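You operate a simulated robot arm through the tools that you are given. There is no shell and no other tool. Be economical: measure what you need, move in short steps, check, and stop when the job is done.

The job below is to be done with a simulated two-armed robot. You get a single attempt, and the scene is never put back.

JOB
Put the old battery on charge at the rate from the charger's table.
Fine: red clamp on the plus post first, then the black clamp; read the volts; then set the rate knob.

The check looks at the end state, three seconds after you hand in, the way a careful person would. Anything else that was tipped, shoved, dropped, spilled or broken makes it a failure.

ROBOT AND FRAMES
Two 7-joint arms with fingered hands on one trunk, on a base that drives. Base frame: it is fixed to the floor where the robot stands at the start and does not move with it; the origin is under the middle of the robot, x ahead of it, y to its left, z up; the surface under the hand at the start is at about z = 800. Units: mm, rad, N and s.
The left shoulder is at the start at [43, 152, 1174], the right one opposite. With the tool pointing down near the work surface each hand reaches from about 380 to 800 mm from the robot's upright axis, wherever it stands, measured 20 degrees to its own side. Places, roughly: charger [700, 100, 800]; charger clamp (5x4x7 cm) [500, 0, 800]; charger plug (5x4x8 cm) [700, -600, 900]; minus post of the old battery [500, -500, 900]; plus post of the old battery [500, -600, 900]. Payload 3.8 kg a hand.
The TCP of each hand is the grasp point between the finger pads, 30 mm short of the fingertips. In the tool frame z runs along the fingers and y along their closing line. The gripper opens to 104 mm. The gripper's body begins 35 mm behind the TCP. The gripper is a hand of 5 fingers: y runs from the thumb to the fingers, the wrist lies at [-15, -104, -178] in the tool frame, and closing takes about 1.5 s.
Orientation is told as [roll, pitch, yaw] about the base's x, y, z axes, in that order, counted from this pose: with the fingers straight down and the wrist toward the robot, the tool's x, y and z point along [0, 1, 0], [1, 0, 0] and [0, 0, -1] of the base frame.

CONTROLS
- The arms move only by the tool jog_arm. It takes "left_plan", "right_plan" or both (then of equal length, played together; a hand with none holds still); each is a list of rows, each a list of 6 numbers: the turn, a rotation vector about the base's x, y, z in rad, then the shift along the base's x, y, z in mm. In form: [[wx, wy, wz, tx, ty, tz], ...]. A call has 1 to 12 rows; each row shifts and turns the commanded pose from where the row before left it. "left_fingers" and "right_fingers" are, for a hand that has rows, the gripper command, from -1 (fully open) to 1 (shut), values between in proportion, set as the call begins (left out, the last holds). A row lasts 0.2 s, in which the tool goes at most 50 mm and 0.15 rad; a call with a longer step from one row to the next is refused whole, and so is a gripper value outside its range. A pose out of reach is approached as far as the arm can. The call stops where the force on the tool passes 40 N (or 10 N more than at its start, if that is more) or the arm is blocked; 0.2 s more then pass. Each finger travels about 72 mm/s and halts on what it meets, pressing with about 30 N; the grip force reading is that of the motor and also rises with nothing between the fingers. The clock runs only during rows and for 0.2 s after the last one: add rows that do not move to give the fingers time. It gives the time, the measured TCP pose, the force on the tool (base axes), the opening and the grip force at its end, in the units of the frame above (readings bear some noise), with the torque about the TCP (base axes, N m) and any sound that the robot's microphone picked up.
- Cameras (640 x 400 px; columns grow to the right, rows downward): "scene" is now at [141.6, -27.7, 1336.9]; the picture's right is [-0.27, -0.96, 0.03], its down [-0.43, 0.09, -0.90] and it looks along [0.86, -0.26, -0.44] (base axes); focal length 231 px, centre (320, 200). "left" rides on the left gripper at [-80, -78, -141] in its tool frame; the picture's right is [-0.78, -0.30, 0.56], its down [0.53, -0.78, 0.33] and it looks along [0.33, 0.56, 0.76] (tool axes); focal length 247 px, centre (320, 200). "right" rides on the right gripper at [80, -78, -141] in its tool frame; the picture's right is [-0.78, 0.30, -0.56], its down [-0.53, -0.78, 0.33] and it looks along [-0.33, 0.56, 0.76] (tool axes); focal length 247 px, centre (320, 200). There is no depth. A picture from a camera that has moved, and an enlarged one, comes with that camera's place and axes in the base frame and with its lens.
- get_image(camera): a new picture of that camera. No time passes.
- slide_trunk(by): slides the trunk up (or, below 0, down) by that many mm; the arms and the scene camera ride with it, the base frame stays. It gives what a move gives, with no picture.
- base_move(legs): drives the robot by 1 to 6 legs, each [ahead, left, turn to the left] in mm, mm and rad, along the robot's own axes; the way and the turn of a leg run together, so that a leg with both is an arc; at most 1500 mm and 3.142 rad a leg. The arms and the cameras ride along, it lands a little off, and it stops where it bumps. It gives what a move gives.
- curl_fingers(index, middle, ring, little, thumb_bend, thumb_turn, hand): sets how far each is bent, from 0 (flat) to 1 (curled in); at 0.3 the hand is open as for a grip, at 0.7 the pads meet at the TCP. One left out holds its place. A second passes; each finger stops where it meets its share of the squeeze, and holds until it gets a number again. A gripper value or a shape takes the hand back. It gives what a move gives, with no picture; readings hold the bend of each and the force on index, middle, ring, little, thumb and palm. thumb_turn goes from beside the hand (0) to across from the fingers (1), as for a grip.
- set_grasp(shape, hand): the hand has 5 fingers and takes this shape, open, in about a second: jaw (thumb against the fingers, like two jaws); tri (thumb and two fingers); tip (a fingertip pinch); poke (one finger out to press); point (the index stretched); flat (the hand flat); cup (the hand cupped); fist (a fist). The gripper value then closes the fingers along that shape, each until it touches; the sizes above hold for jaw. It gives what a move gives, with no picture.
- aim_head(pan, tilt): turns the head with the scene camera to pan (to the left, within 1.396 rad either way) and tilt (down, from -0.506 to 1.204), counted from straight ahead of the robot. It gives what a move gives.
- zoom(camera, box): a new picture of the part [left, top, right, bottom] of that camera's present view, enlarged. No time passes.
- close_job(): hands the job in; it is judged then, once.

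Go step by step. Nothing tells you exact positions but the pictures and the camera data: compare them with the known pose of the tool, close in by small moves and look again before you grip or let go. The budget is 120 turns and 88 pictures, counting those below and the enlarged ones. Unless the task says otherwise, let go and move clear before handing in, and close with one line.

The tools are called as name(argument=value, ...) on one line, values as JSON. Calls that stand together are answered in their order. jog_arm: Moves the arms, as the interface text tells. Its arguments: {"type":"object","properties":{"left_plan":{"type":"array","items":{"type":"array","items":{"type":"number"}}},"left_fingers":{"type":"number"},"right_plan":{"type":"array","items":{"type":"array","items":{"type":"number"}}},"right_fingers":{"type":"number"}},"required":[]} The other tools are called the same way: slide_trunk (by) slides the trunk up or down; set_grasp (shape, hand) gives the hand a shape; curl_fingers (index, middle, ring, little, thumb_bend, thumb_turn, hand) moves the fingers one by one; base_move (legs) drives the base; aim_head (pan, tilt) turns the head that bears the scene camera; get_image (camera) takes a picture; zoom (camera, box) takes an enlarged picture of a part of a camera's view; close_job () hands the job in.

At the start:

```text
clock: 0.0
left_tcp_pos: [426.1, -62.7, 1258.1]
left_tool_rot: [0.0, 0.002, 0.001]
left_contact_force: [0.1, 0.2, -0.5]
left_torque: [-0.03, 0.01, -0.01]
left_gripper_width: 103.6
left_gripper_force: 0.0
left_shape: jaw
left_bend: [0.3, 0.3, 0.3, 0.3, 0.3, 0.98]
left_finger forces: [0.0, 0.0, 0.1, 0.1, 0.0, 0.1]
right_tcp_pos: [396.5, -445.0, 1249.9]
right_tool_rot: [0.0, -0.001, -0.001]
right_contact_force: [0.1, 0.1, -0.4]
right_torque: [0.03, 0.01, 0.02]
right_gripper_width: 103.7
right_gripper_force: 0.0
right_shape: jaw
right_bend: [0.3, 0.3, 0.3, 0.3, 0.3, 0.98]
right_finger forces: [0.0, 0.0, 0.0, 0.0, 0.0, 0.0]
trunk travel left (down, up): [-250.0, 206.0]
robot x, y, heading: [5.1, 2.5, 0.001]
head pan, tilt: [-0.279, 0.349]
```

scene: 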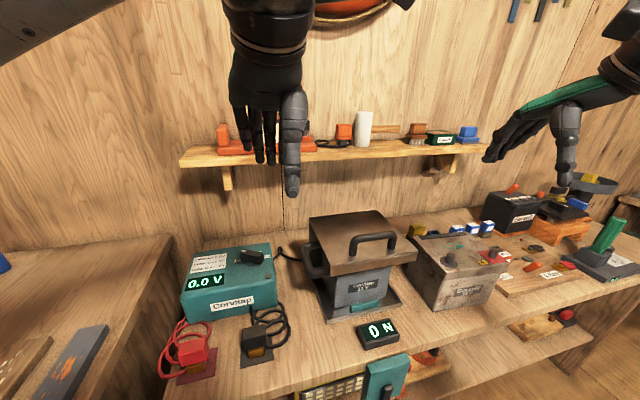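
right: 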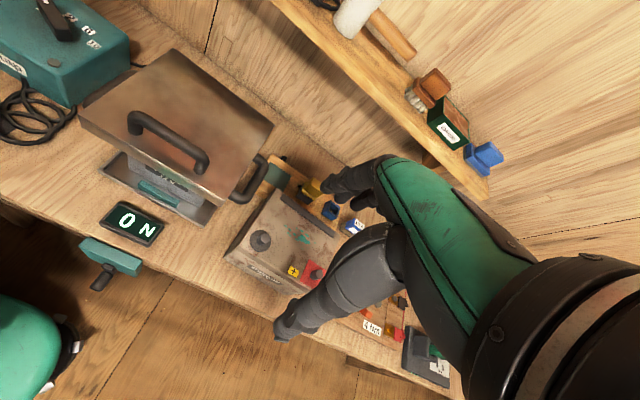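
left: 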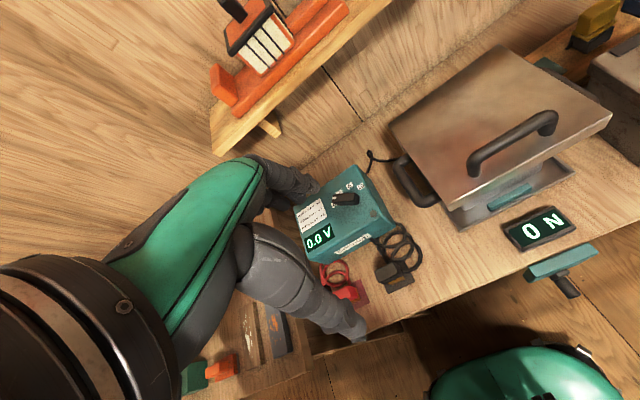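

I see a teal charger on the left with red and black clamps in front of it, a press or scale in the middle, and a large grey battery to the right with another black one behind it. I'll zoom in on the charger's table and the batteries.

zoom(camera="scene", box=[160, 230, 320, 390])

zoom(camera="scene", box=[390, 170, 640, 326])

zoom(camera="left", box=[280, 150, 440, 310])

```text
2.50 times, centred on (240, 310) of scene
camera zoom: at [141.6, -27.7, 1336.9], right [-0.27, -0.96, 0.03], down [-0.43, 0.09, -0.9], along [0.86, -0.26, -0.44], focal length 577 px, centre (520, -75)
```

zoom: 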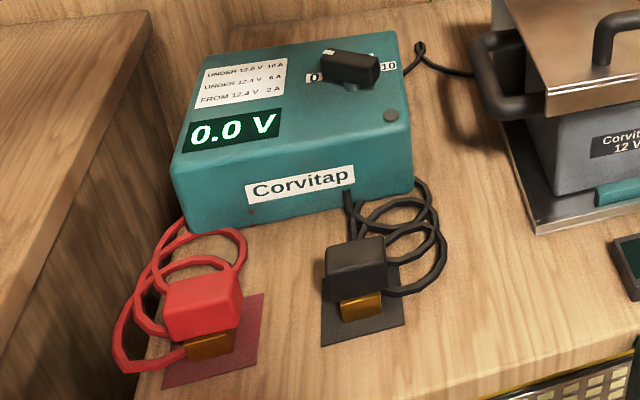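

```text
2.56 times, centred on (515, 248) of scene
camera zoom: at [141.6, -27.7, 1336.9], right [-0.27, -0.96, 0.03], down [-0.43, 0.09, -0.9], along [0.86, -0.26, -0.44], focal length 591 px, centre (-179, 77)
```

zoom: 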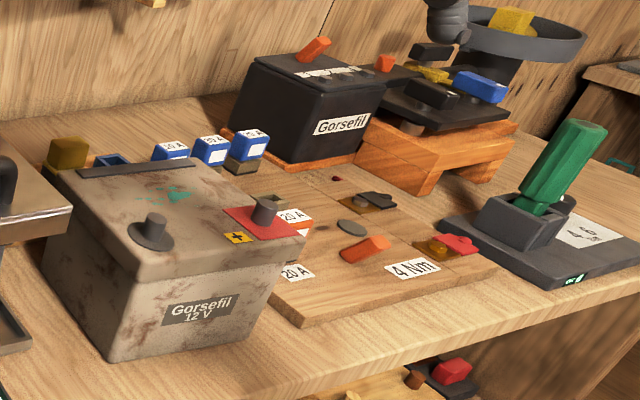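

```text
2.50 times, centred on (360, 230) of left
camera zoom: at [348.9, -141.8, 1398.7], right [-0.3, -0.78, -0.56], down [-0.78, 0.53, -0.33], along [0.55, 0.33, -0.76], focal length 617 px, centre (220, 125)
```

zoom: 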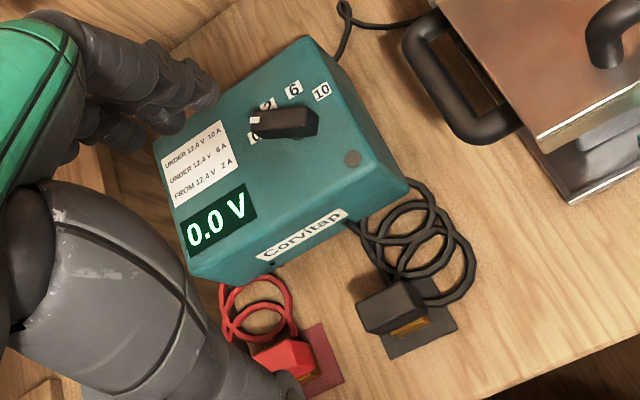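

The charger's table depends on a 12.x V threshold, so I need it sharper. I'll take closer looks at the table, the clamps and the battery posts.

zoom(camera="left", box=[298, 190, 378, 240])

zoom(camera="scene", box=[160, 310, 300, 398])

zoom(camera="right", box=[200, 150, 360, 310])

```text
8.00 times, centred on (338, 215) of left
camera zoom: at [348.9, -141.8, 1398.7], right [-0.3, -0.78, -0.56], down [-0.78, 0.53, -0.33], along [0.55, 0.33, -0.76], focal length 1976 px, centre (176, 80)
```

zoom: 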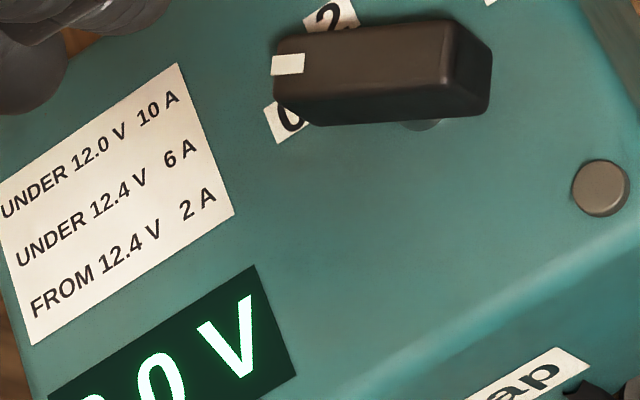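

```text
4.55 times, centred on (230, 354) of scene
camera zoom: at [141.6, -27.7, 1336.9], right [-0.27, -0.96, 0.03], down [-0.43, 0.09, -0.9], along [0.86, -0.26, -0.44], focal length 1049 px, centre (729, -500)
```

zoom: 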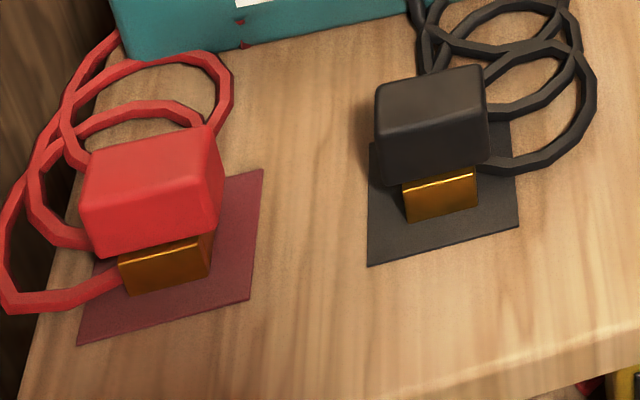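

```text
2.50 times, centred on (280, 230) of right
camera zoom: at [320.2, -366.0, 1389.7], right [0.3, -0.78, 0.56], down [-0.78, -0.53, -0.33], along [0.56, -0.33, -0.76], focal length 617 px, centre (420, 125)
```

zoom: 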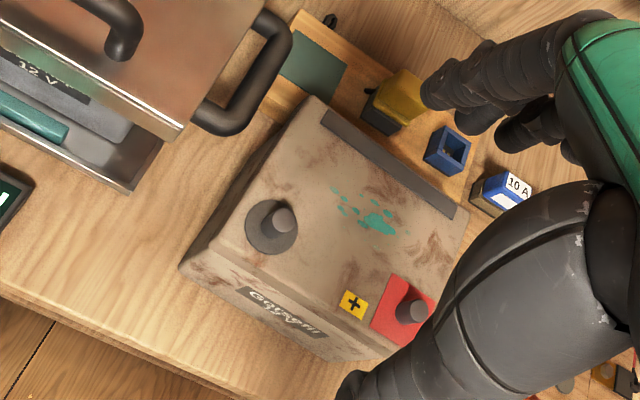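

Table read: under 12.0 V → 10 A, under 12.4 V → 6 A, from 12.4 V → 2 A. By triangulation the plus post top is near [479,-603,973] and the minus post top near [486,-469,975]; the clamps are around [503,132] and [503,8]. Next I'll lower the left hand for a close look at the red clamp.

jog_arm(left_plan=[[0, 0, 0, -5, 18, -41], [0, 0, 0, -5, 18, -41], [0, 0, 0, -5, 18, -41], [0, 0, 0, -5, 18, -41], [0, 0, 0, -5, 18, -41]], left_fingers=-1)

get_image(camera="left")

aim_head(pan=0.1, tilt=0.75)

get_image(camera="scene")

```text
clock: 1.2
left_tcp_pos: [398.3, 30.1, 1052.7]
left_tool_rot: [-0.002, 0.001, 0.002]
left_contact_force: [-0.5, -0.6, -0.2]
left_torque: [0.03, 0.01, 0.04]
left_gripper_width: 103.6
left_gripper_force: 0.1
left_shape: jaw
left_bend: [0.3, 0.3, 0.3, 0.3, 0.3, 0.98]
left_finger forces: [0.0, 0.0, 0.0, 0.1, 0.0, 0.0]
right_tcp_pos: [397.1, -443.4, 1249.6]
right_tool_rot: [-0.003, -0.001, -0.001]
right_contact_force: [-0.1, -0.2, 0.4]
right_torque: [-0.03, -0.01, -0.02]
right_gripper_width: 103.6
right_gripper_force: 0.1
right_shape: jaw
right_bend: [0.3, 0.3, 0.3, 0.3, 0.3, 0.98]
right_finger forces: [0.1, 0.1, 0.0, 0.0, 0.1, 0.0]
trunk travel left (down, up): [-250.0, 206.0]
robot x, y, heading: [2.2, 1.9, 0.002]
head pan, tilt: [-0.279, 0.349]
```

```text
78 pictures are left
camera left: at [321.1, -49.2, 1193.3], right [-0.3, -0.78, -0.56], down [-0.78, 0.53, -0.33], along [0.56, 0.33, -0.76], focal length 247 px, centre (320, 200)
```

left: 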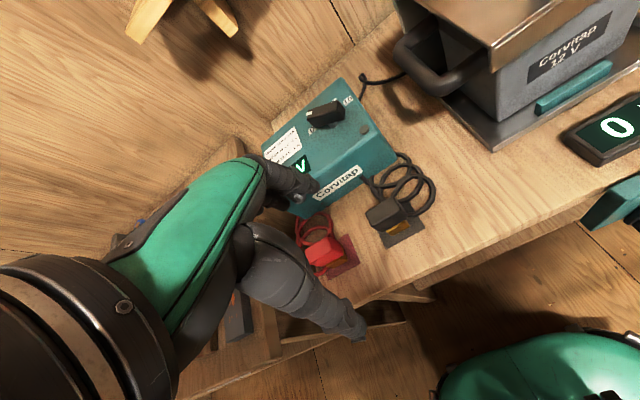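

```text
clock: 2.1
left_tcp_pos: [398.8, 28.2, 1052.7]
left_tool_rot: [0.001, 0.0, 0.002]
left_contact_force: [0.9, 0.3, -0.2]
left_torque: [-0.02, -0.03, 0.02]
left_gripper_width: 103.8
left_gripper_force: 0.1
left_shape: jaw
left_bend: [0.3, 0.3, 0.3, 0.3, 0.3, 0.98]
left_finger forces: [0.1, 0.0, 0.1, 0.1, 0.0, 0.0]
right_tcp_pos: [398.6, -445.2, 1249.0]
right_tool_rot: [0.001, 0.0, 0.0]
right_contact_force: [-0.9, 0.1, -0.8]
right_torque: [-0.02, 0.03, 0.03]
right_gripper_width: 103.5
right_gripper_force: 0.1
right_shape: jaw
right_bend: [0.3, 0.3, 0.3, 0.3, 0.3, 0.98]
right_finger forces: [0.0, 0.1, 0.0, 0.0, 0.1, 0.0]
trunk travel left (down, up): [-250.0, 206.0]
robot x, y, heading: [-0.5, -3.5, 0.0]
head pan, tilt: [0.099, 0.75]
```

```text
77 pictures are left
camera scene: at [130.6, 6.0, 1302.2], right [0.1, -1.0, -0.01], down [-0.76, -0.07, -0.65], along [0.65, 0.07, -0.76], focal length 231 px, centre (320, 200)
```

scene: 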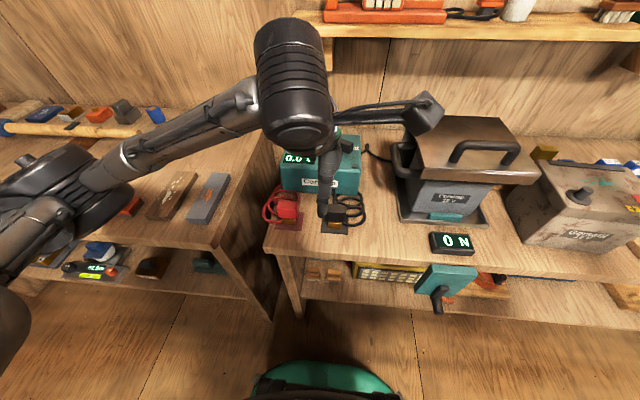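

The scene and left views agree on the red clamp near [484,124,850]. I'll zoom for its exact edges and how it is turned.

zoom(camera="left", box=[280, 180, 440, 280])

zoom(camera="scene", box=[250, 160, 378, 240])

```text
4.00 times, centred on (360, 230) of left
camera zoom: at [321.7, -50.6, 1193.8], right [-0.3, -0.78, -0.56], down [-0.78, 0.53, -0.33], along [0.55, 0.33, -0.76], focal length 988 px, centre (160, 80)
```

zoom: 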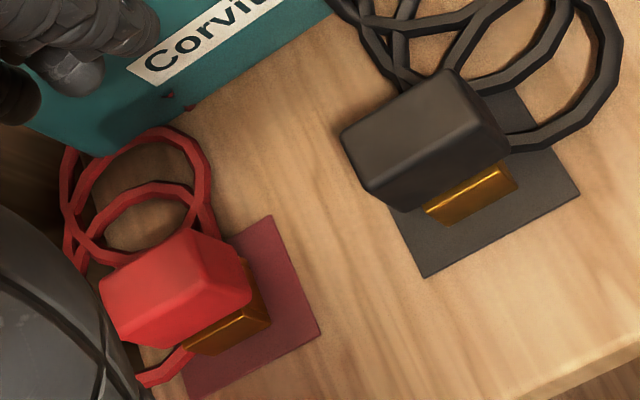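

```text
5.00 times, centred on (314, 200) of scene
camera zoom: at [130.6, 6.0, 1302.2], right [0.1, -1.0, -0.01], down [-0.76, -0.07, -0.65], along [0.65, 0.07, -0.76], focal length 1154 px, centre (350, 200)
```

zoom: 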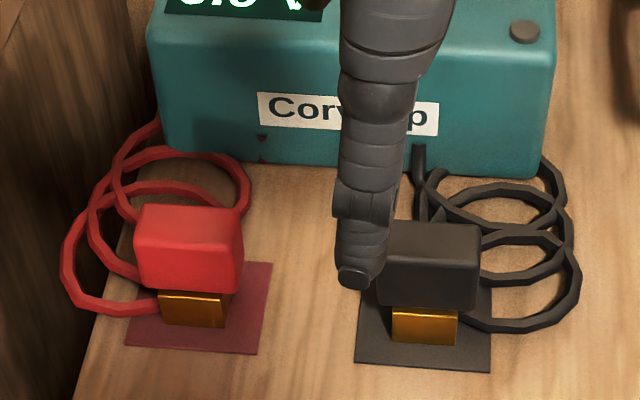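

The clamp is square to the base axes, 4 cm deep in x and 5 cm wide in y, with its centre near [480,122] and its top around z 865. I'll move above it and check.

jog_arm(left_plan=[[0, 0, 0, 20.6, 23.3, -23], [0, 0, 0, 20.6, 23.3, -23], [0, 0, 0, 20.6, 23.3, -23], [0, 0, 0, 20.6, 23.3, -23]], left_fingers=-1)

get_image(camera="left")

zoom(camera="scene", box=[230, 120, 390, 240])

```text
clock: 3.1
left_tcp_pos: [483.2, 122.1, 959.2]
left_tool_rot: [-0.002, -0.001, -0.002]
left_contact_force: [-0.5, 0.7, -0.2]
left_torque: [0.0, -0.05, -0.01]
left_gripper_width: 103.5
left_gripper_force: 0.0
left_shape: jaw
left_bend: [0.3, 0.3, 0.3, 0.3, 0.3, 0.98]
left_finger forces: [0.0, 0.0, 0.1, 0.1, 0.0, 0.1]
right_tcp_pos: [397.5, -443.8, 1249.5]
right_tool_rot: [0.0, 0.0, 0.0]
right_contact_force: [-0.7, 0.4, -0.2]
right_torque: [-0.02, -0.02, 0.0]
right_gripper_width: 103.4
right_gripper_force: 0.0
right_shape: jaw
right_bend: [0.3, 0.3, 0.3, 0.3, 0.3, 0.98]
right_finger forces: [0.1, 0.0, 0.0, 0.1, 0.0, 0.1]
trunk travel left (down, up): [-250.0, 206.0]
robot x, y, heading: [1.6, 5.2, 0.0]
head pan, tilt: [0.099, 0.75]
```

```text
74 pictures are left
camera left: at [405.6, 43.5, 1100.1], right [-0.3, -0.78, -0.56], down [-0.78, 0.53, -0.33], along [0.56, 0.33, -0.76], focal length 247 px, centre (320, 200)
```

left: 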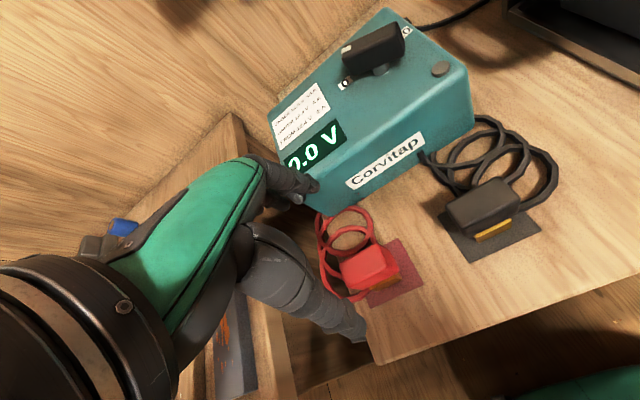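

```text
3.33 times, centred on (310, 180) of scene
camera zoom: at [130.9, 7.1, 1302.1], right [0.1, -1.0, -0.01], down [-0.76, -0.07, -0.65], along [0.65, 0.07, -0.76], focal length 769 px, centre (353, 267)
```

zoom: 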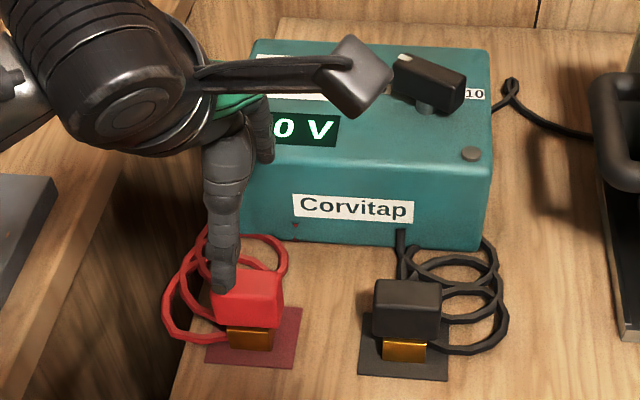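

The hand sits over the red clamp, which is about 4 mm further toward +y. I'll descend to grip height.

jog_arm(left_plan=[[0, 0, 0, -0.5, 1, -28], [0, 0, 0, -0.5, 1, -28], [0, 0, 0, -0.5, 1, -28], [0, 0, 0, 0, 1, -28]])

get_image(camera="left")

zoom(camera="scene", box=[230, 120, 390, 240])

```text
clock: 4.1
left_tcp_pos: [480.9, 126.6, 850.1]
left_tool_rot: [0.001, 0.0, 0.001]
left_contact_force: [0.3, -0.1, 0.4]
left_torque: [-0.01, -0.01, -0.01]
left_gripper_width: 103.9
left_gripper_force: 0.1
left_shape: jaw
left_bend: [0.3, 0.3, 0.3, 0.3, 0.3, 0.98]
left_finger forces: [0.1, 0.0, 0.0, 0.0, 0.0, 0.0]
right_tcp_pos: [397.5, -444.2, 1248.4]
right_tool_rot: [0.001, 0.0, -0.001]
right_contact_force: [0.0, -0.4, 0.1]
right_torque: [0.01, -0.01, 0.01]
right_gripper_width: 103.8
right_gripper_force: 0.1
right_shape: jaw
right_bend: [0.3, 0.3, 0.3, 0.3, 0.3, 0.98]
right_finger forces: [0.1, 0.0, 0.0, 0.1, 0.0, 0.0]
trunk travel left (down, up): [-250.0, 206.0]
robot x, y, heading: [-1.5, 0.9, -0.001]
head pan, tilt: [0.099, 0.75]
```

```text
72 pictures are left
camera left: at [403.1, 46.5, 990.5], right [-0.29, -0.78, -0.56], down [-0.78, 0.53, -0.33], along [0.56, 0.33, -0.76], focal length 247 px, centre (320, 200)
```

left: 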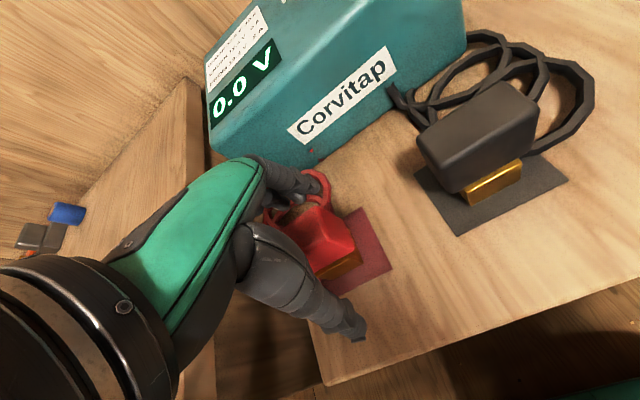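

```text
3.33 times, centred on (310, 180) of scene
camera zoom: at [130.4, 6.4, 1302.2], right [0.1, -1.0, -0.01], down [-0.76, -0.07, -0.65], along [0.65, 0.07, -0.76], focal length 769 px, centre (353, 267)
```

zoom: 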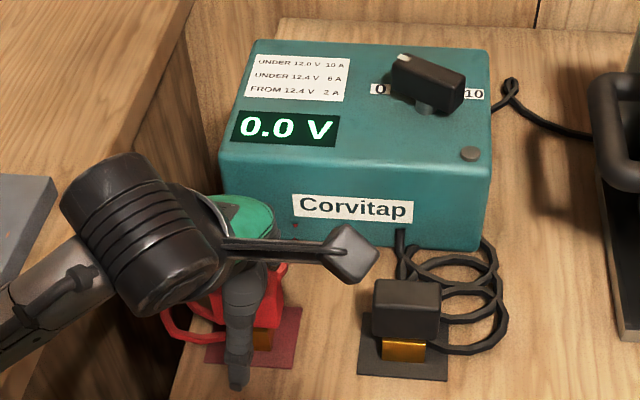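

The red block lies between the thumb and the fingers, so I'll close on it.

jog_arm(left_plan=[[0, 0, 0, 0, 0, 0], [0, 0, 0, 0, 0, 0], [0, 0, 0, 0, 0, 0], [0, 0, 0, 0, 0, 0], [0, 0, 0, 0, 0, 0], [0, 0, 0, 0, 0, 0], [0, 0, 0, 0, 0, 0], [0, 0, 0, 0, 0, 0]], left_fingers=1)

get_image(camera="left")

```text
clock: 5.9
left_tcp_pos: [480.8, 126.3, 850.1]
left_tool_rot: [0.0, 0.002, 0.002]
left_contact_force: [0.0, -0.1, -0.6]
left_torque: [-0.01, -0.04, 0.01]
left_gripper_width: 27.9
left_gripper_force: 30.1
left_shape: jaw
left_bend: [0.74, 0.55, 0.57, 0.57, 0.75, 1.0]
left_finger forces: [15.9, 7.5, 3.2, 0.1, 26.7, 0.1]
right_tcp_pos: [397.4, -445.1, 1248.6]
right_tool_rot: [0.001, -0.001, 0.001]
right_contact_force: [-0.4, 1.0, 0.0]
right_torque: [-0.01, 0.0, 0.0]
right_gripper_width: 103.8
right_gripper_force: 0.1
right_shape: jaw
right_bend: [0.3, 0.3, 0.3, 0.3, 0.3, 0.98]
right_finger forces: [0.0, 0.1, 0.1, 0.1, 0.0, 0.0]
trunk travel left (down, up): [-250.0, 206.0]
robot x, y, heading: [0.2, 1.1, -0.003]
head pan, tilt: [0.099, 0.75]
```

```text
70 pictures are left
camera left: at [403.2, 46.3, 990.7], right [-0.3, -0.78, -0.56], down [-0.78, 0.53, -0.33], along [0.55, 0.33, -0.76], focal length 247 px, centre (320, 200)
```

left: 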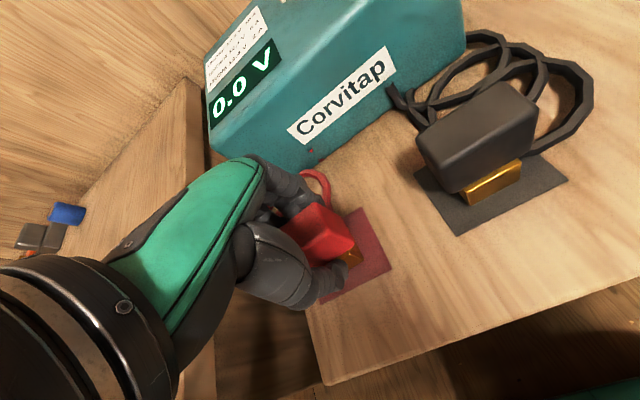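

The index finger and thumb have closed onto the narrower brass under the block. I'll open, rise 14 mm, shift a little to -y and grip again.

jog_arm(left_plan=[[0, 0, 0, 0, 0, 0], [0, 0, 0, 0, 0, 0], [0, 0, 0, 0, 0, 0], [0, 0, 0, 0, 0, 0], [0, 0, 0, 0, -2, 7], [0, 0, 0, 0, -3, 7], [0, 0, 0, 0, 0, 0]], left_fingers=-1)

jog_arm(left_plan=[[0, 0, 0, 0, 0, 0], [0, 0, 0, 0, 0, 0], [0, 0, 0, 0, 0, 0], [0, 0, 0, 0, 0, 0], [0, 0, 0, 0, 0, 0], [0, 0, 0, 0, 0, 0], [0, 0, 0, 0, 0, 0], [0, 0, 0, 0, 0, 0]], left_fingers=1)

get_image(camera="left")

zoom(camera="scene", box=[240, 160, 352, 240])

```text
clock: 7.5
left_tcp_pos: [482.1, 119.7, 863.1]
left_tool_rot: [0.001, 0.0, 0.002]
left_contact_force: [0.1, -0.4, -0.2]
left_torque: [-0.02, 0.01, 0.02]
left_gripper_width: 103.8
left_gripper_force: 0.0
left_shape: jaw
left_bend: [0.3, 0.3, 0.3, 0.3, 0.3, 0.98]
left_finger forces: [0.0, 0.0, 0.1, 0.0, 0.0, 0.1]
right_tcp_pos: [398.4, -444.3, 1248.7]
right_tool_rot: [0.0, 0.0, -0.001]
right_contact_force: [-0.8, -0.2, 0.3]
right_torque: [0.0, 0.0, -0.04]
right_gripper_width: 103.3
right_gripper_force: 0.0
right_shape: jaw
right_bend: [0.3, 0.3, 0.3, 0.3, 0.3, 0.98]
right_finger forces: [0.0, 0.0, 0.0, 0.1, 0.0, 0.1]
trunk travel left (down, up): [-250.0, 206.0]
robot x, y, heading: [2.0, -0.2, -0.0]
head pan, tilt: [0.099, 0.75]
```

```text
clock: 9.3
left_tcp_pos: [483.0, 120.9, 862.4]
left_tool_rot: [0.0, 0.003, 0.003]
left_contact_force: [0.0, 0.0, -0.5]
left_torque: [-0.01, -0.02, 0.02]
left_gripper_width: 22.9
left_gripper_force: 30.1
left_shape: jaw
left_bend: [0.73, 0.58, 0.58, 0.6, 0.75, 1.0]
left_finger forces: [16.1, 7.5, 3.1, 0.0, 26.7, 0.1]
right_tcp_pos: [397.5, -444.6, 1250.4]
right_tool_rot: [-0.002, -0.001, -0.001]
right_contact_force: [0.3, -0.1, 0.8]
right_torque: [-0.01, -0.02, -0.02]
right_gripper_width: 103.8
right_gripper_force: 0.0
right_shape: jaw
right_bend: [0.3, 0.3, 0.3, 0.3, 0.3, 0.98]
right_finger forces: [0.0, 0.0, 0.1, 0.0, 0.1, 0.1]
trunk travel left (down, up): [-250.0, 206.0]
robot x, y, heading: [-0.2, 1.8, -0.002]
head pan, tilt: [0.099, 0.75]
```

```text
69 pictures are left
camera left: at [404.6, 40.9, 1003.9], right [-0.3, -0.78, -0.56], down [-0.78, 0.53, -0.33], along [0.55, 0.33, -0.76], focal length 247 px, centre (320, 200)
```

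left: 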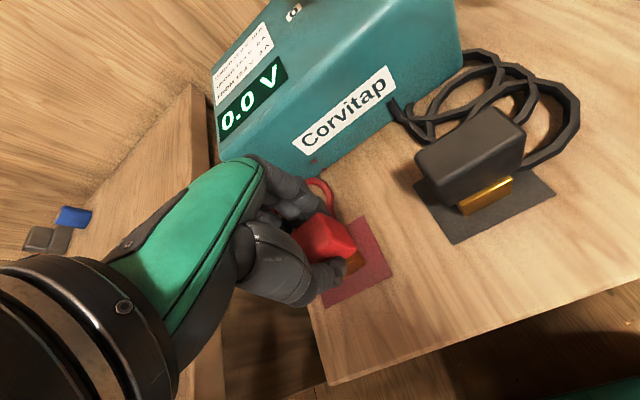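

```text
5.00 times, centred on (296, 200) of scene
camera zoom: at [130.6, 6.3, 1302.1], right [0.1, -1.0, -0.01], down [-0.76, -0.07, -0.65], along [0.65, 0.07, -0.76], focal length 1154 px, centre (440, 200)
```

zoom: 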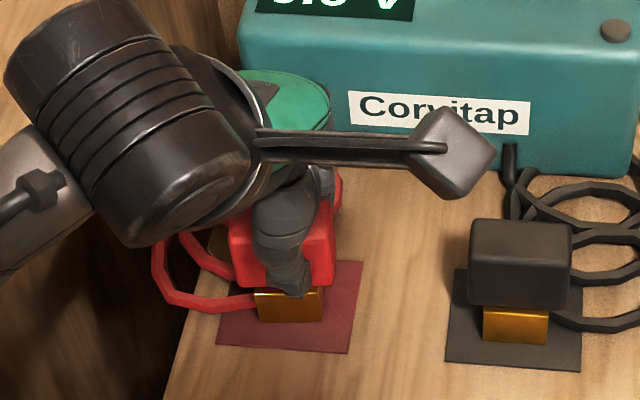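

The thumb is now on the front of the red block and the grip is firm. I'll lift it slowly and check that it holds.

jog_arm(left_plan=[[0, 0, 0, 0, 0, 15], [0, 0, 0, 0, 0, 25], [0, 0, 0, 0, 0, 30], [0, 0, 0, 0, 0, 30]])

get_image(camera="left")

zoom(camera="scene", box=[230, 120, 390, 240])

```text
clock: 10.3
left_tcp_pos: [481.6, 118.1, 962.6]
left_tool_rot: [0.0, 0.001, 0.002]
left_contact_force: [-0.6, 0.2, -0.8]
left_torque: [0.0, 0.02, 0.01]
left_gripper_width: 22.7
left_gripper_force: 30.1
left_shape: jaw
left_bend: [0.73, 0.58, 0.58, 0.6, 0.75, 1.0]
left_finger forces: [16.2, 7.3, 3.2, 0.0, 26.8, 0.1]
right_tcp_pos: [398.4, -446.7, 1248.8]
right_tool_rot: [0.0, 0.0, -0.001]
right_contact_force: [0.4, 0.4, -0.3]
right_torque: [0.03, -0.01, 0.02]
right_gripper_width: 103.5
right_gripper_force: 0.0
right_shape: jaw
right_bend: [0.3, 0.3, 0.3, 0.3, 0.3, 0.98]
right_finger forces: [0.1, 0.0, 0.1, 0.0, 0.0, 0.0]
trunk travel left (down, up): [-250.0, 206.0]
robot x, y, heading: [-0.2, 1.0, 0.0]
head pan, tilt: [0.099, 0.75]
```

```text
67 pictures are left
camera left: at [404.5, 38.8, 1104.8], right [-0.3, -0.78, -0.56], down [-0.78, 0.53, -0.33], along [0.55, 0.33, -0.76], focal length 247 px, centre (320, 200)
```

left: 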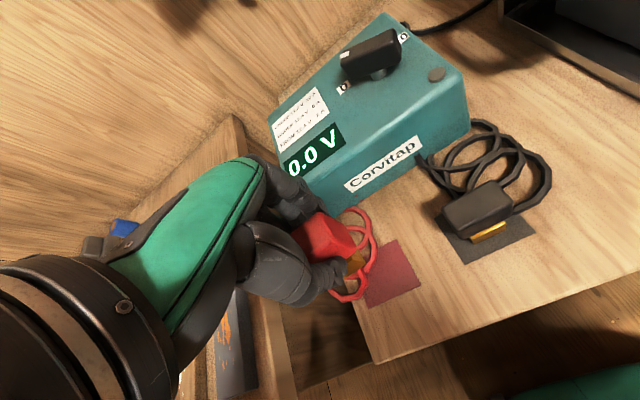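

```text
3.33 times, centred on (310, 180) of scene
camera zoom: at [130.7, 5.8, 1302.1], right [0.1, -0.99, -0.01], down [-0.76, -0.07, -0.65], along [0.65, 0.07, -0.76], focal length 769 px, centre (353, 267)
```

zoom: 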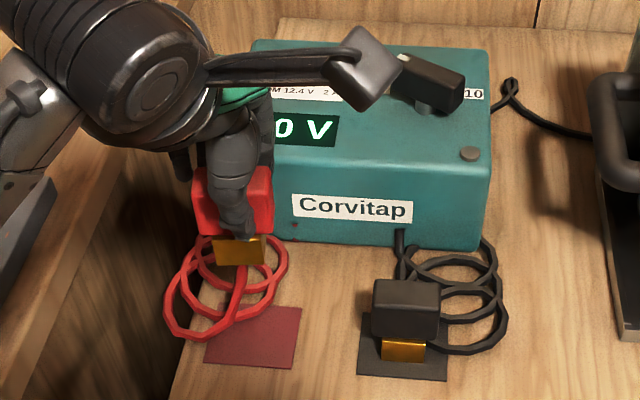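

The clamp is lifted and its cable follows. I'll raise it above everything on the bench and then drive the robot to the right, in front of the battery.

jog_arm(left_plan=[[0, 0, 0, -10, 0, 38], [0, 0, 0, -10, 0, 38], [0, 0, 0, -10, 0, 38], [0, 0, 0, -10, 0, 38], [0, 0, 0, -10, 0, 38]])

base_move(legs=[[0, -300, 0]])

aim_head(pan=-0.2, tilt=0.6)

get_image(camera="scene")

```text
clock: 11.5
left_tcp_pos: [431.5, 119.2, 1153.6]
left_tool_rot: [-0.001, 0.001, 0.002]
left_contact_force: [-0.2, 0.9, 0.0]
left_torque: [-0.01, 0.02, -0.01]
left_gripper_width: 22.6
left_gripper_force: 30.3
left_shape: jaw
left_bend: [0.73, 0.58, 0.59, 0.61, 0.75, 1.0]
left_finger forces: [16.2, 7.2, 3.2, 0.1, 26.7, 0.0]
right_tcp_pos: [396.4, -444.6, 1248.7]
right_tool_rot: [0.0, 0.001, 0.001]
right_contact_force: [0.7, 0.3, -0.5]
right_torque: [0.0, -0.01, 0.01]
right_gripper_width: 103.6
right_gripper_force: 0.0
right_shape: jaw
right_bend: [0.3, 0.3, 0.3, 0.3, 0.3, 0.98]
right_finger forces: [0.0, 0.1, 0.0, 0.0, 0.0, 0.0]
trunk travel left (down, up): [-250.0, 206.0]
robot x, y, heading: [-2.1, 1.1, 0.002]
head pan, tilt: [0.099, 0.75]
```

```text
clock: 13.5
left_tcp_pos: [432.4, -186.0, 1153.7]
left_tool_rot: [-0.001, 0.002, -0.001]
left_contact_force: [0.4, 0.1, -1.9]
left_torque: [0.0, -0.02, -0.01]
left_gripper_width: 22.5
left_gripper_force: 30.1
left_shape: jaw
left_bend: [0.73, 0.58, 0.59, 0.61, 0.75, 1.0]
left_finger forces: [16.2, 7.4, 3.2, 0.0, 26.7, 0.0]
right_tcp_pos: [395.5, -751.1, 1249.6]
right_tool_rot: [-0.002, -0.001, 0.0]
right_contact_force: [-0.3, 0.6, 0.4]
right_torque: [-0.05, -0.03, 0.01]
right_gripper_width: 103.7
right_gripper_force: 0.0
right_shape: jaw
right_bend: [0.3, 0.3, 0.3, 0.3, 0.3, 0.98]
right_finger forces: [0.1, 0.0, 0.0, 0.0, 0.0, 0.0]
trunk travel left (down, up): [-250.0, 206.0]
robot x, y, heading: [0.0, -305.7, 0.0]
head pan, tilt: [0.099, 0.75]
```

```text
clock: 14.3
left_tcp_pos: [432.7, -188.9, 1152.7]
left_tool_rot: [0.001, 0.002, 0.0]
left_contact_force: [-0.1, 0.7, -1.3]
left_torque: [0.01, 0.02, 0.0]
left_gripper_width: 22.7
left_gripper_force: 30.1
left_shape: jaw
left_bend: [0.73, 0.58, 0.59, 0.61, 0.75, 1.0]
left_finger forces: [16.2, 7.3, 3.2, 0.0, 26.6, 0.0]
right_tcp_pos: [396.5, -750.8, 1248.1]
right_tool_rot: [0.0, 0.0, -0.002]
right_contact_force: [-0.2, -0.2, -0.7]
right_torque: [-0.04, -0.02, -0.02]
right_gripper_width: 103.4
right_gripper_force: 0.1
right_shape: jaw
right_bend: [0.3, 0.3, 0.3, 0.3, 0.3, 0.98]
right_finger forces: [0.0, 0.1, 0.0, 0.0, 0.0, 0.0]
trunk travel left (down, up): [-250.0, 206.0]
robot x, y, heading: [-1.4, -306.9, -0.001]
head pan, tilt: [-0.201, 0.6]
```

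```text
65 pictures are left
camera scene: at [136.0, -326.1, 1314.4], right [-0.2, -0.98, 0.02], down [-0.64, 0.11, -0.76], along [0.74, -0.16, -0.65], focal length 231 px, centre (320, 200)
```

scene: 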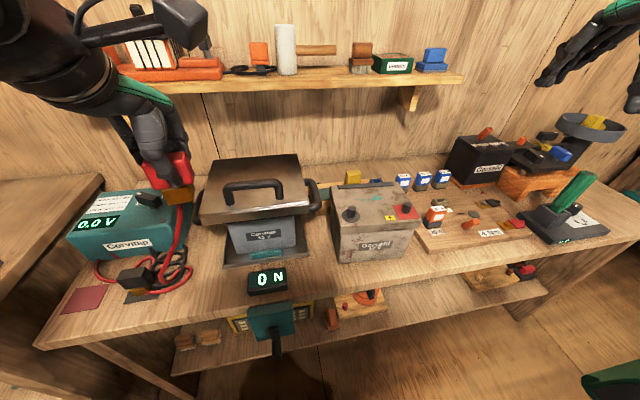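

The path is clear and the cable trails along the bench. I'll drive the rest of the way.

base_move(legs=[[0, -330, 0]])

get_image(camera="scene")

get_image(camera="left")

```text
clock: 16.5
left_tcp_pos: [431.2, -509.6, 1153.4]
left_tool_rot: [-0.003, 0.002, -0.001]
left_contact_force: [0.1, -0.1, -1.2]
left_torque: [-0.05, 0.02, -0.02]
left_gripper_width: 22.7
left_gripper_force: 29.7
left_shape: jaw
left_bend: [0.73, 0.58, 0.59, 0.61, 0.75, 1.0]
left_finger forces: [16.2, 7.3, 3.2, 0.0, 26.7, 0.0]
right_tcp_pos: [395.9, -1073.0, 1249.3]
right_tool_rot: [-0.003, 0.001, -0.001]
right_contact_force: [-0.1, -0.6, -0.7]
right_torque: [0.02, 0.0, 0.0]
right_gripper_width: 103.6
right_gripper_force: 0.0
right_shape: jaw
right_bend: [0.3, 0.3, 0.3, 0.3, 0.3, 0.98]
right_finger forces: [0.0, 0.0, 0.0, 0.1, 0.0, 0.0]
trunk travel left (down, up): [-250.0, 206.0]
robot x, y, heading: [4.9, -628.5, -0.001]
head pan, tilt: [-0.201, 0.6]
```

```text
64 pictures are left
camera scene: at [135.5, -647.1, 1314.5], right [-0.2, -0.98, 0.02], down [-0.64, 0.11, -0.76], along [0.74, -0.17, -0.65], focal length 231 px, centre (320, 200)
```

scene: 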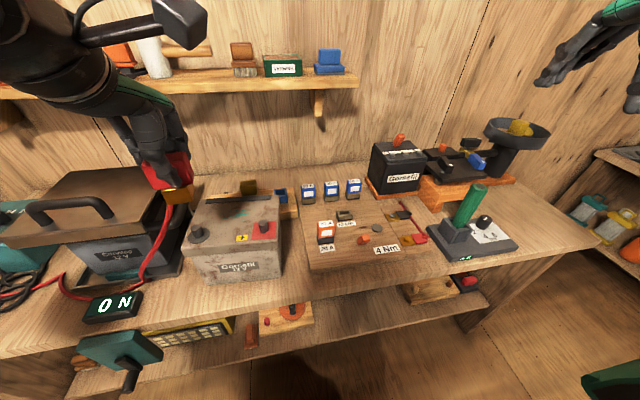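

```text
63 pictures are left
camera left: at [354.5, -588.4, 1294.0], right [-0.3, -0.78, -0.56], down [-0.78, 0.53, -0.33], along [0.55, 0.33, -0.76], focal length 247 px, centre (320, 200)
```

left: 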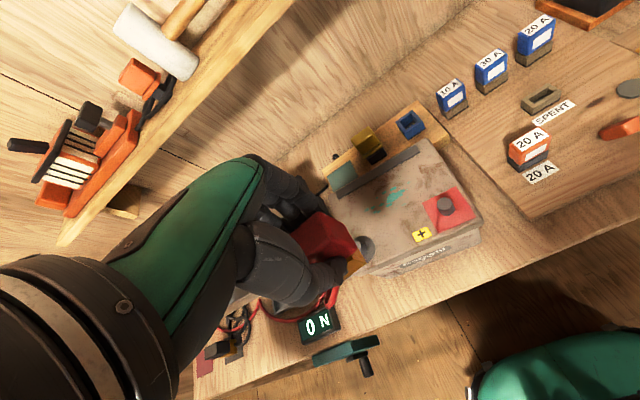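

The plus post with its red pad and + sign is in clear view. I'll zoom on both cameras to fix its position.

zoom(camera="left", box=[320, 130, 500, 280])

zoom(camera="scene", box=[170, 170, 298, 290])

```text
2.67 times, centred on (410, 205) of left
camera zoom: at [354.5, -588.4, 1294.0], right [-0.3, -0.78, -0.56], down [-0.78, 0.53, -0.33], along [0.55, 0.33, -0.76], focal length 659 px, centre (80, 187)
```

zoom: 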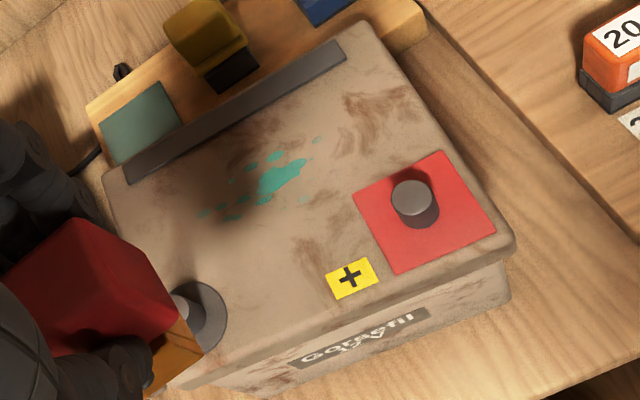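

```text
3.33 times, centred on (234, 230) of scene
camera zoom: at [135.5, -647.1, 1314.5], right [-0.2, -0.98, 0.02], down [-0.64, 0.11, -0.76], along [0.74, -0.17, -0.65], focal length 769 px, centre (607, 100)
```

zoom: 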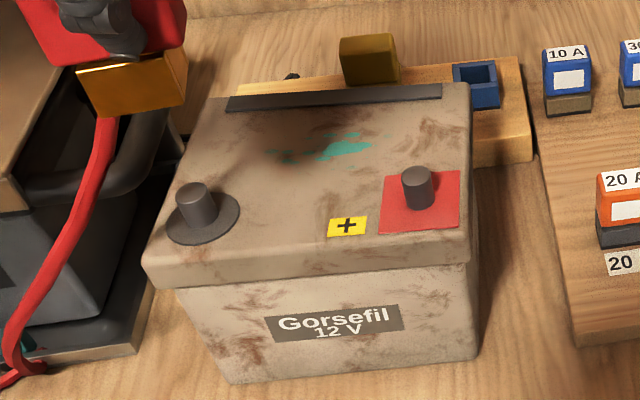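

The plus post top comes out at about [475,-607,974], standing about 20 mm above the lid. I'll bring the clamp above it and check alignment.

jog_arm(left_plan=[[0, 0, 0, 11, -24.4, -12], [0, 0, 0, 11, -24.4, -20], [0, 0, 0, 11, -24.4, -30], [0, 0, 0, 11, -24.4, -31]])

get_image(camera="left")

zoom(camera="scene", box=[180, 110, 308, 270])

```text
clock: 17.5
left_tcp_pos: [475.1, -610.0, 1059.7]
left_tool_rot: [0.0, 0.002, 0.002]
left_contact_force: [0.4, 0.2, -1.3]
left_torque: [0.03, 0.0, 0.08]
left_gripper_width: 22.6
left_gripper_force: 29.8
left_shape: jaw
left_bend: [0.73, 0.58, 0.59, 0.61, 0.75, 1.0]
left_finger forces: [16.3, 7.2, 3.2, 0.0, 26.7, 0.0]
right_tcp_pos: [397.5, -1074.2, 1248.1]
right_tool_rot: [-0.001, 0.003, -0.001]
right_contact_force: [-0.1, -0.1, 0.3]
right_torque: [0.0, 0.02, 0.0]
right_gripper_width: 103.4
right_gripper_force: 0.0
right_shape: jaw
right_bend: [0.3, 0.3, 0.3, 0.3, 0.3, 0.98]
right_finger forces: [0.0, 0.1, 0.1, 0.0, 0.1, 0.0]
trunk travel left (down, up): [-250.0, 206.0]
robot x, y, heading: [-3.2, -629.3, -0.001]
head pan, tilt: [-0.201, 0.6]
```

```text
60 pictures are left
camera left: at [397.5, -688.8, 1201.3], right [-0.3, -0.78, -0.56], down [-0.78, 0.53, -0.33], along [0.55, 0.34, -0.76], focal length 247 px, centre (320, 200)
```

left: 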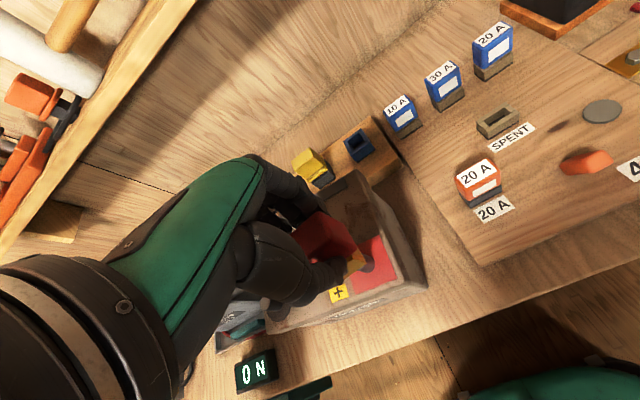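

```text
2.50 times, centred on (244, 190) of scene
camera zoom: at [136.2, -648.6, 1314.3], right [-0.2, -0.98, 0.02], down [-0.64, 0.11, -0.76], along [0.74, -0.17, -0.65], focal length 577 px, centre (510, 225)
```

zoom: 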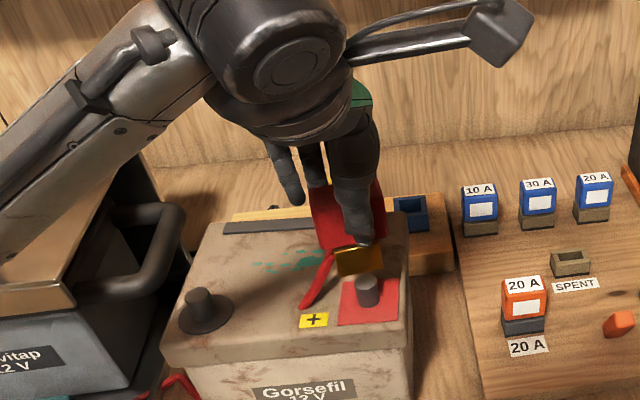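

The brass jaw is above the plus post within about 2 mm. I'll descend slowly and watch the force.

jog_arm(left_plan=[[0, 0, 0, 0, -2, -8], [0, 0, 0, 0, 0, -8], [0, 0, 0, 0, 0, -8], [0, 0, 0, 0, 0, 0]])

zoom(camera="scene", box=[210, 190, 290, 250])

zoom(camera="left", box=[300, 190, 440, 310])

```text
clock: 18.5
left_tcp_pos: [475.1, -608.6, 1036.7]
left_tool_rot: [-0.002, 0.002, 0.001]
left_contact_force: [-0.3, 0.3, -1.7]
left_torque: [-0.02, -0.03, 0.01]
left_gripper_width: 23.0
left_gripper_force: 30.1
left_shape: jaw
left_bend: [0.73, 0.58, 0.59, 0.61, 0.75, 1.0]
left_finger forces: [16.3, 7.2, 3.1, 0.0, 26.7, 0.1]
right_tcp_pos: [396.3, -1073.1, 1249.2]
right_tool_rot: [0.001, 0.001, -0.001]
right_contact_force: [0.7, 0.0, 0.7]
right_torque: [-0.01, 0.0, -0.02]
right_gripper_width: 103.5
right_gripper_force: 0.0
right_shape: jaw
right_bend: [0.3, 0.3, 0.3, 0.3, 0.3, 0.98]
right_finger forces: [0.0, 0.1, 0.1, 0.0, 0.0, 0.0]
trunk travel left (down, up): [-250.0, 206.0]
robot x, y, heading: [0.5, -624.9, -0.006]
head pan, tilt: [-0.201, 0.6]
```

```text
6.67 times, centred on (250, 220) of scene
camera zoom: at [135.6, -648.0, 1314.4], right [-0.2, -0.98, 0.02], down [-0.64, 0.11, -0.76], along [0.74, -0.17, -0.65], focal length 1538 px, centre (787, 67)
```

zoom: 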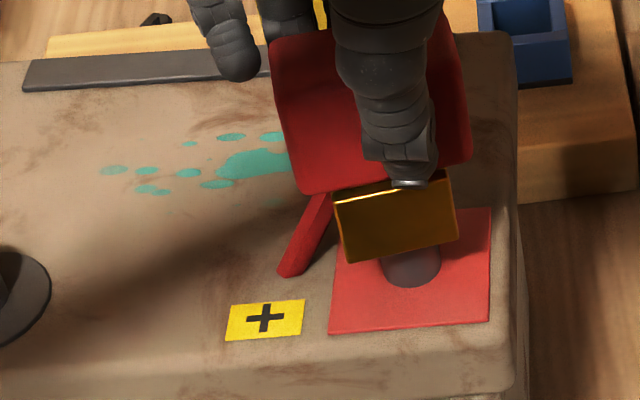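

```text
3.33 times, centred on (370, 250) of left
camera zoom: at [397.2, -688.3, 1177.1], right [-0.3, -0.78, -0.56], down [-0.78, 0.53, -0.33], along [0.56, 0.33, -0.76], focal length 823 px, centre (153, 33)
```

zoom: 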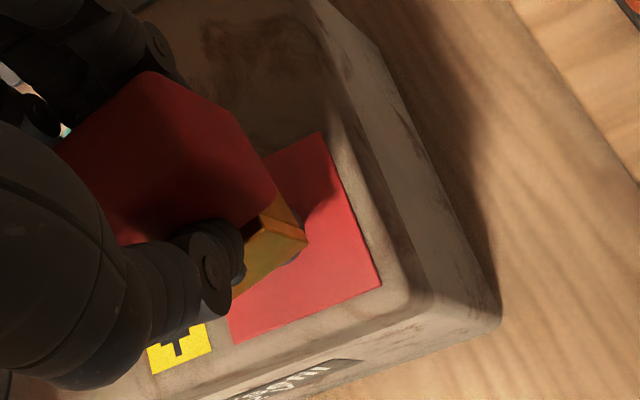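

Alignment with the post holds, so I'll lower further in small steps.

jog_arm(left_plan=[[0, 0, 0, 0, 0, -5], [0, 0, 0, 0, 0, -5], [0, 0, 0, 0, 0, 0]])

zoom(camera="scene", box=[210, 190, 290, 250])

```text
clock: 19.3
left_tcp_pos: [475.7, -609.2, 1026.4]
left_tool_rot: [-0.002, 0.002, 0.001]
left_contact_force: [0.2, 0.1, -1.3]
left_torque: [-0.02, 0.01, -0.02]
left_gripper_width: 22.6
left_gripper_force: 29.7
left_shape: jaw
left_bend: [0.73, 0.58, 0.59, 0.61, 0.75, 1.0]
left_finger forces: [16.4, 7.2, 3.3, 0.0, 26.7, 0.1]
right_tcp_pos: [395.1, -1073.8, 1250.2]
right_tool_rot: [0.0, -0.001, -0.002]
right_contact_force: [-0.1, 0.0, 0.3]
right_torque: [-0.01, 0.0, 0.0]
right_gripper_width: 103.7
right_gripper_force: 0.1
right_shape: jaw
right_bend: [0.3, 0.3, 0.3, 0.3, 0.3, 0.98]
right_finger forces: [0.1, 0.0, 0.0, 0.1, 0.1, 0.0]
trunk travel left (down, up): [-250.0, 206.0]
robot x, y, heading: [0.1, -623.0, -0.007]
head pan, tilt: [-0.201, 0.6]
```

```text
6.67 times, centred on (250, 220) of scene
camera zoom: at [135.5, -647.9, 1314.5], right [-0.2, -0.98, 0.02], down [-0.64, 0.11, -0.76], along [0.74, -0.17, -0.65], focal length 1538 px, centre (787, 67)
```

zoom: 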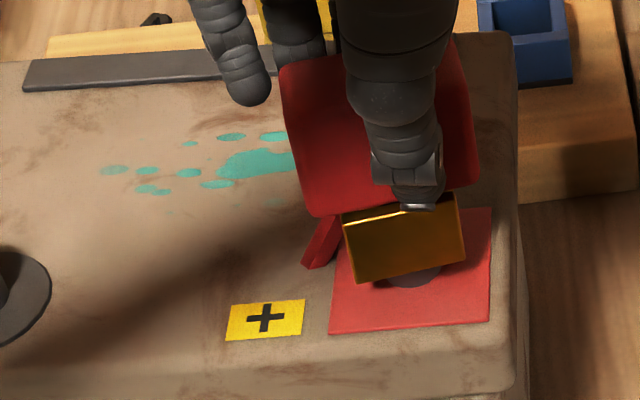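

There's no contact and the jaw now overlaps the post. I'll take another 9 mm down.

jog_arm(left_plan=[[0, 0, 0, 0, 0, -3], [0, 0, 0, 0, 0, -3], [0, 0, 0, 0, 0, -3], [0, 0, 0, 0, 0, 0]])

zoom(camera="scene", box=[210, 190, 290, 250])

```text
clock: 20.3
left_tcp_pos: [476.6, -609.6, 1018.2]
left_tool_rot: [-0.002, 0.002, -0.001]
left_contact_force: [-0.2, 0.5, -1.4]
left_torque: [-0.03, -0.02, -0.03]
left_gripper_width: 22.8
left_gripper_force: 30.2
left_shape: jaw
left_bend: [0.73, 0.58, 0.59, 0.61, 0.75, 1.0]
left_finger forces: [16.4, 7.1, 3.2, 0.1, 26.7, 0.0]
right_tcp_pos: [396.8, -1073.0, 1249.6]
right_tool_rot: [0.0, -0.001, -0.003]
right_contact_force: [-0.1, 0.3, 0.7]
right_torque: [-0.03, 0.0, -0.01]
right_gripper_width: 103.7
right_gripper_force: 0.1
right_shape: jaw
right_bend: [0.3, 0.3, 0.3, 0.3, 0.3, 0.98]
right_finger forces: [0.1, 0.0, 0.1, 0.1, 0.0, 0.0]
trunk travel left (down, up): [-250.0, 206.0]
robot x, y, heading: [-0.7, -628.7, -0.003]
head pan, tilt: [-0.201, 0.6]
```

```text
6.67 times, centred on (250, 220) of scene
camera zoom: at [135.5, -647.9, 1314.5], right [-0.2, -0.98, 0.02], down [-0.64, 0.11, -0.76], along [0.74, -0.17, -0.65], focal length 1538 px, centre (787, 67)
```

zoom: 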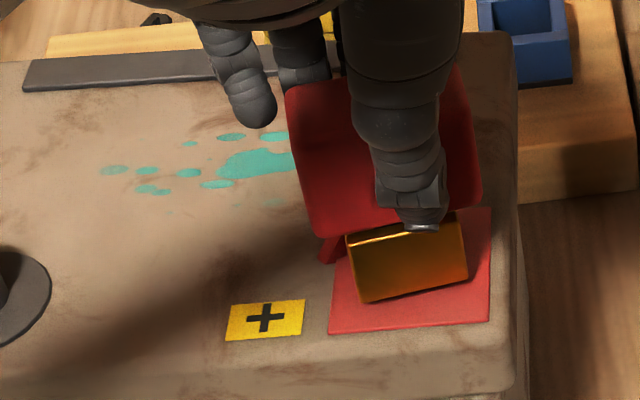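

The jaw bottom is just above the lid around the post. I'll go a few mm more to touch and then open.

jog_arm(left_plan=[[0, 0, 0, 0, 0, -2], [0, 0, 0, 0, 0, -2], [0, 0, 0, 0, 0, 0]])

zoom(camera="scene", box=[210, 190, 290, 250])

```text
clock: 21.1
left_tcp_pos: [475.6, -608.8, 1013.2]
left_tool_rot: [0.001, 0.002, -0.001]
left_contact_force: [0.1, -0.4, -1.3]
left_torque: [-0.01, -0.02, -0.01]
left_gripper_width: 22.7
left_gripper_force: 30.0
left_shape: jaw
left_bend: [0.73, 0.58, 0.59, 0.61, 0.75, 1.0]
left_finger forces: [16.2, 7.2, 3.2, 0.0, 26.7, 0.1]
right_tcp_pos: [394.6, -1073.3, 1248.7]
right_tool_rot: [-0.001, 0.0, -0.002]
right_contact_force: [-0.2, 0.2, -0.6]
right_torque: [0.01, 0.03, 0.0]
right_gripper_width: 103.4
right_gripper_force: 0.1
right_shape: jaw
right_bend: [0.3, 0.3, 0.3, 0.3, 0.3, 0.98]
right_finger forces: [0.0, 0.0, 0.1, 0.0, 0.0, 0.0]
trunk travel left (down, up): [-250.0, 206.0]
robot x, y, heading: [-3.4, -630.3, -0.003]
head pan, tilt: [-0.201, 0.6]
```

```text
6.67 times, centred on (250, 220) of scene
camera zoom: at [135.5, -647.9, 1314.4], right [-0.2, -0.98, 0.02], down [-0.64, 0.11, -0.76], along [0.74, -0.17, -0.65], focal length 1538 px, centre (787, 67)
```

zoom: 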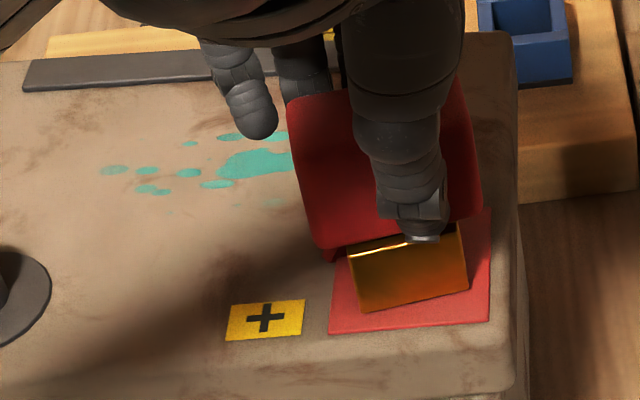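

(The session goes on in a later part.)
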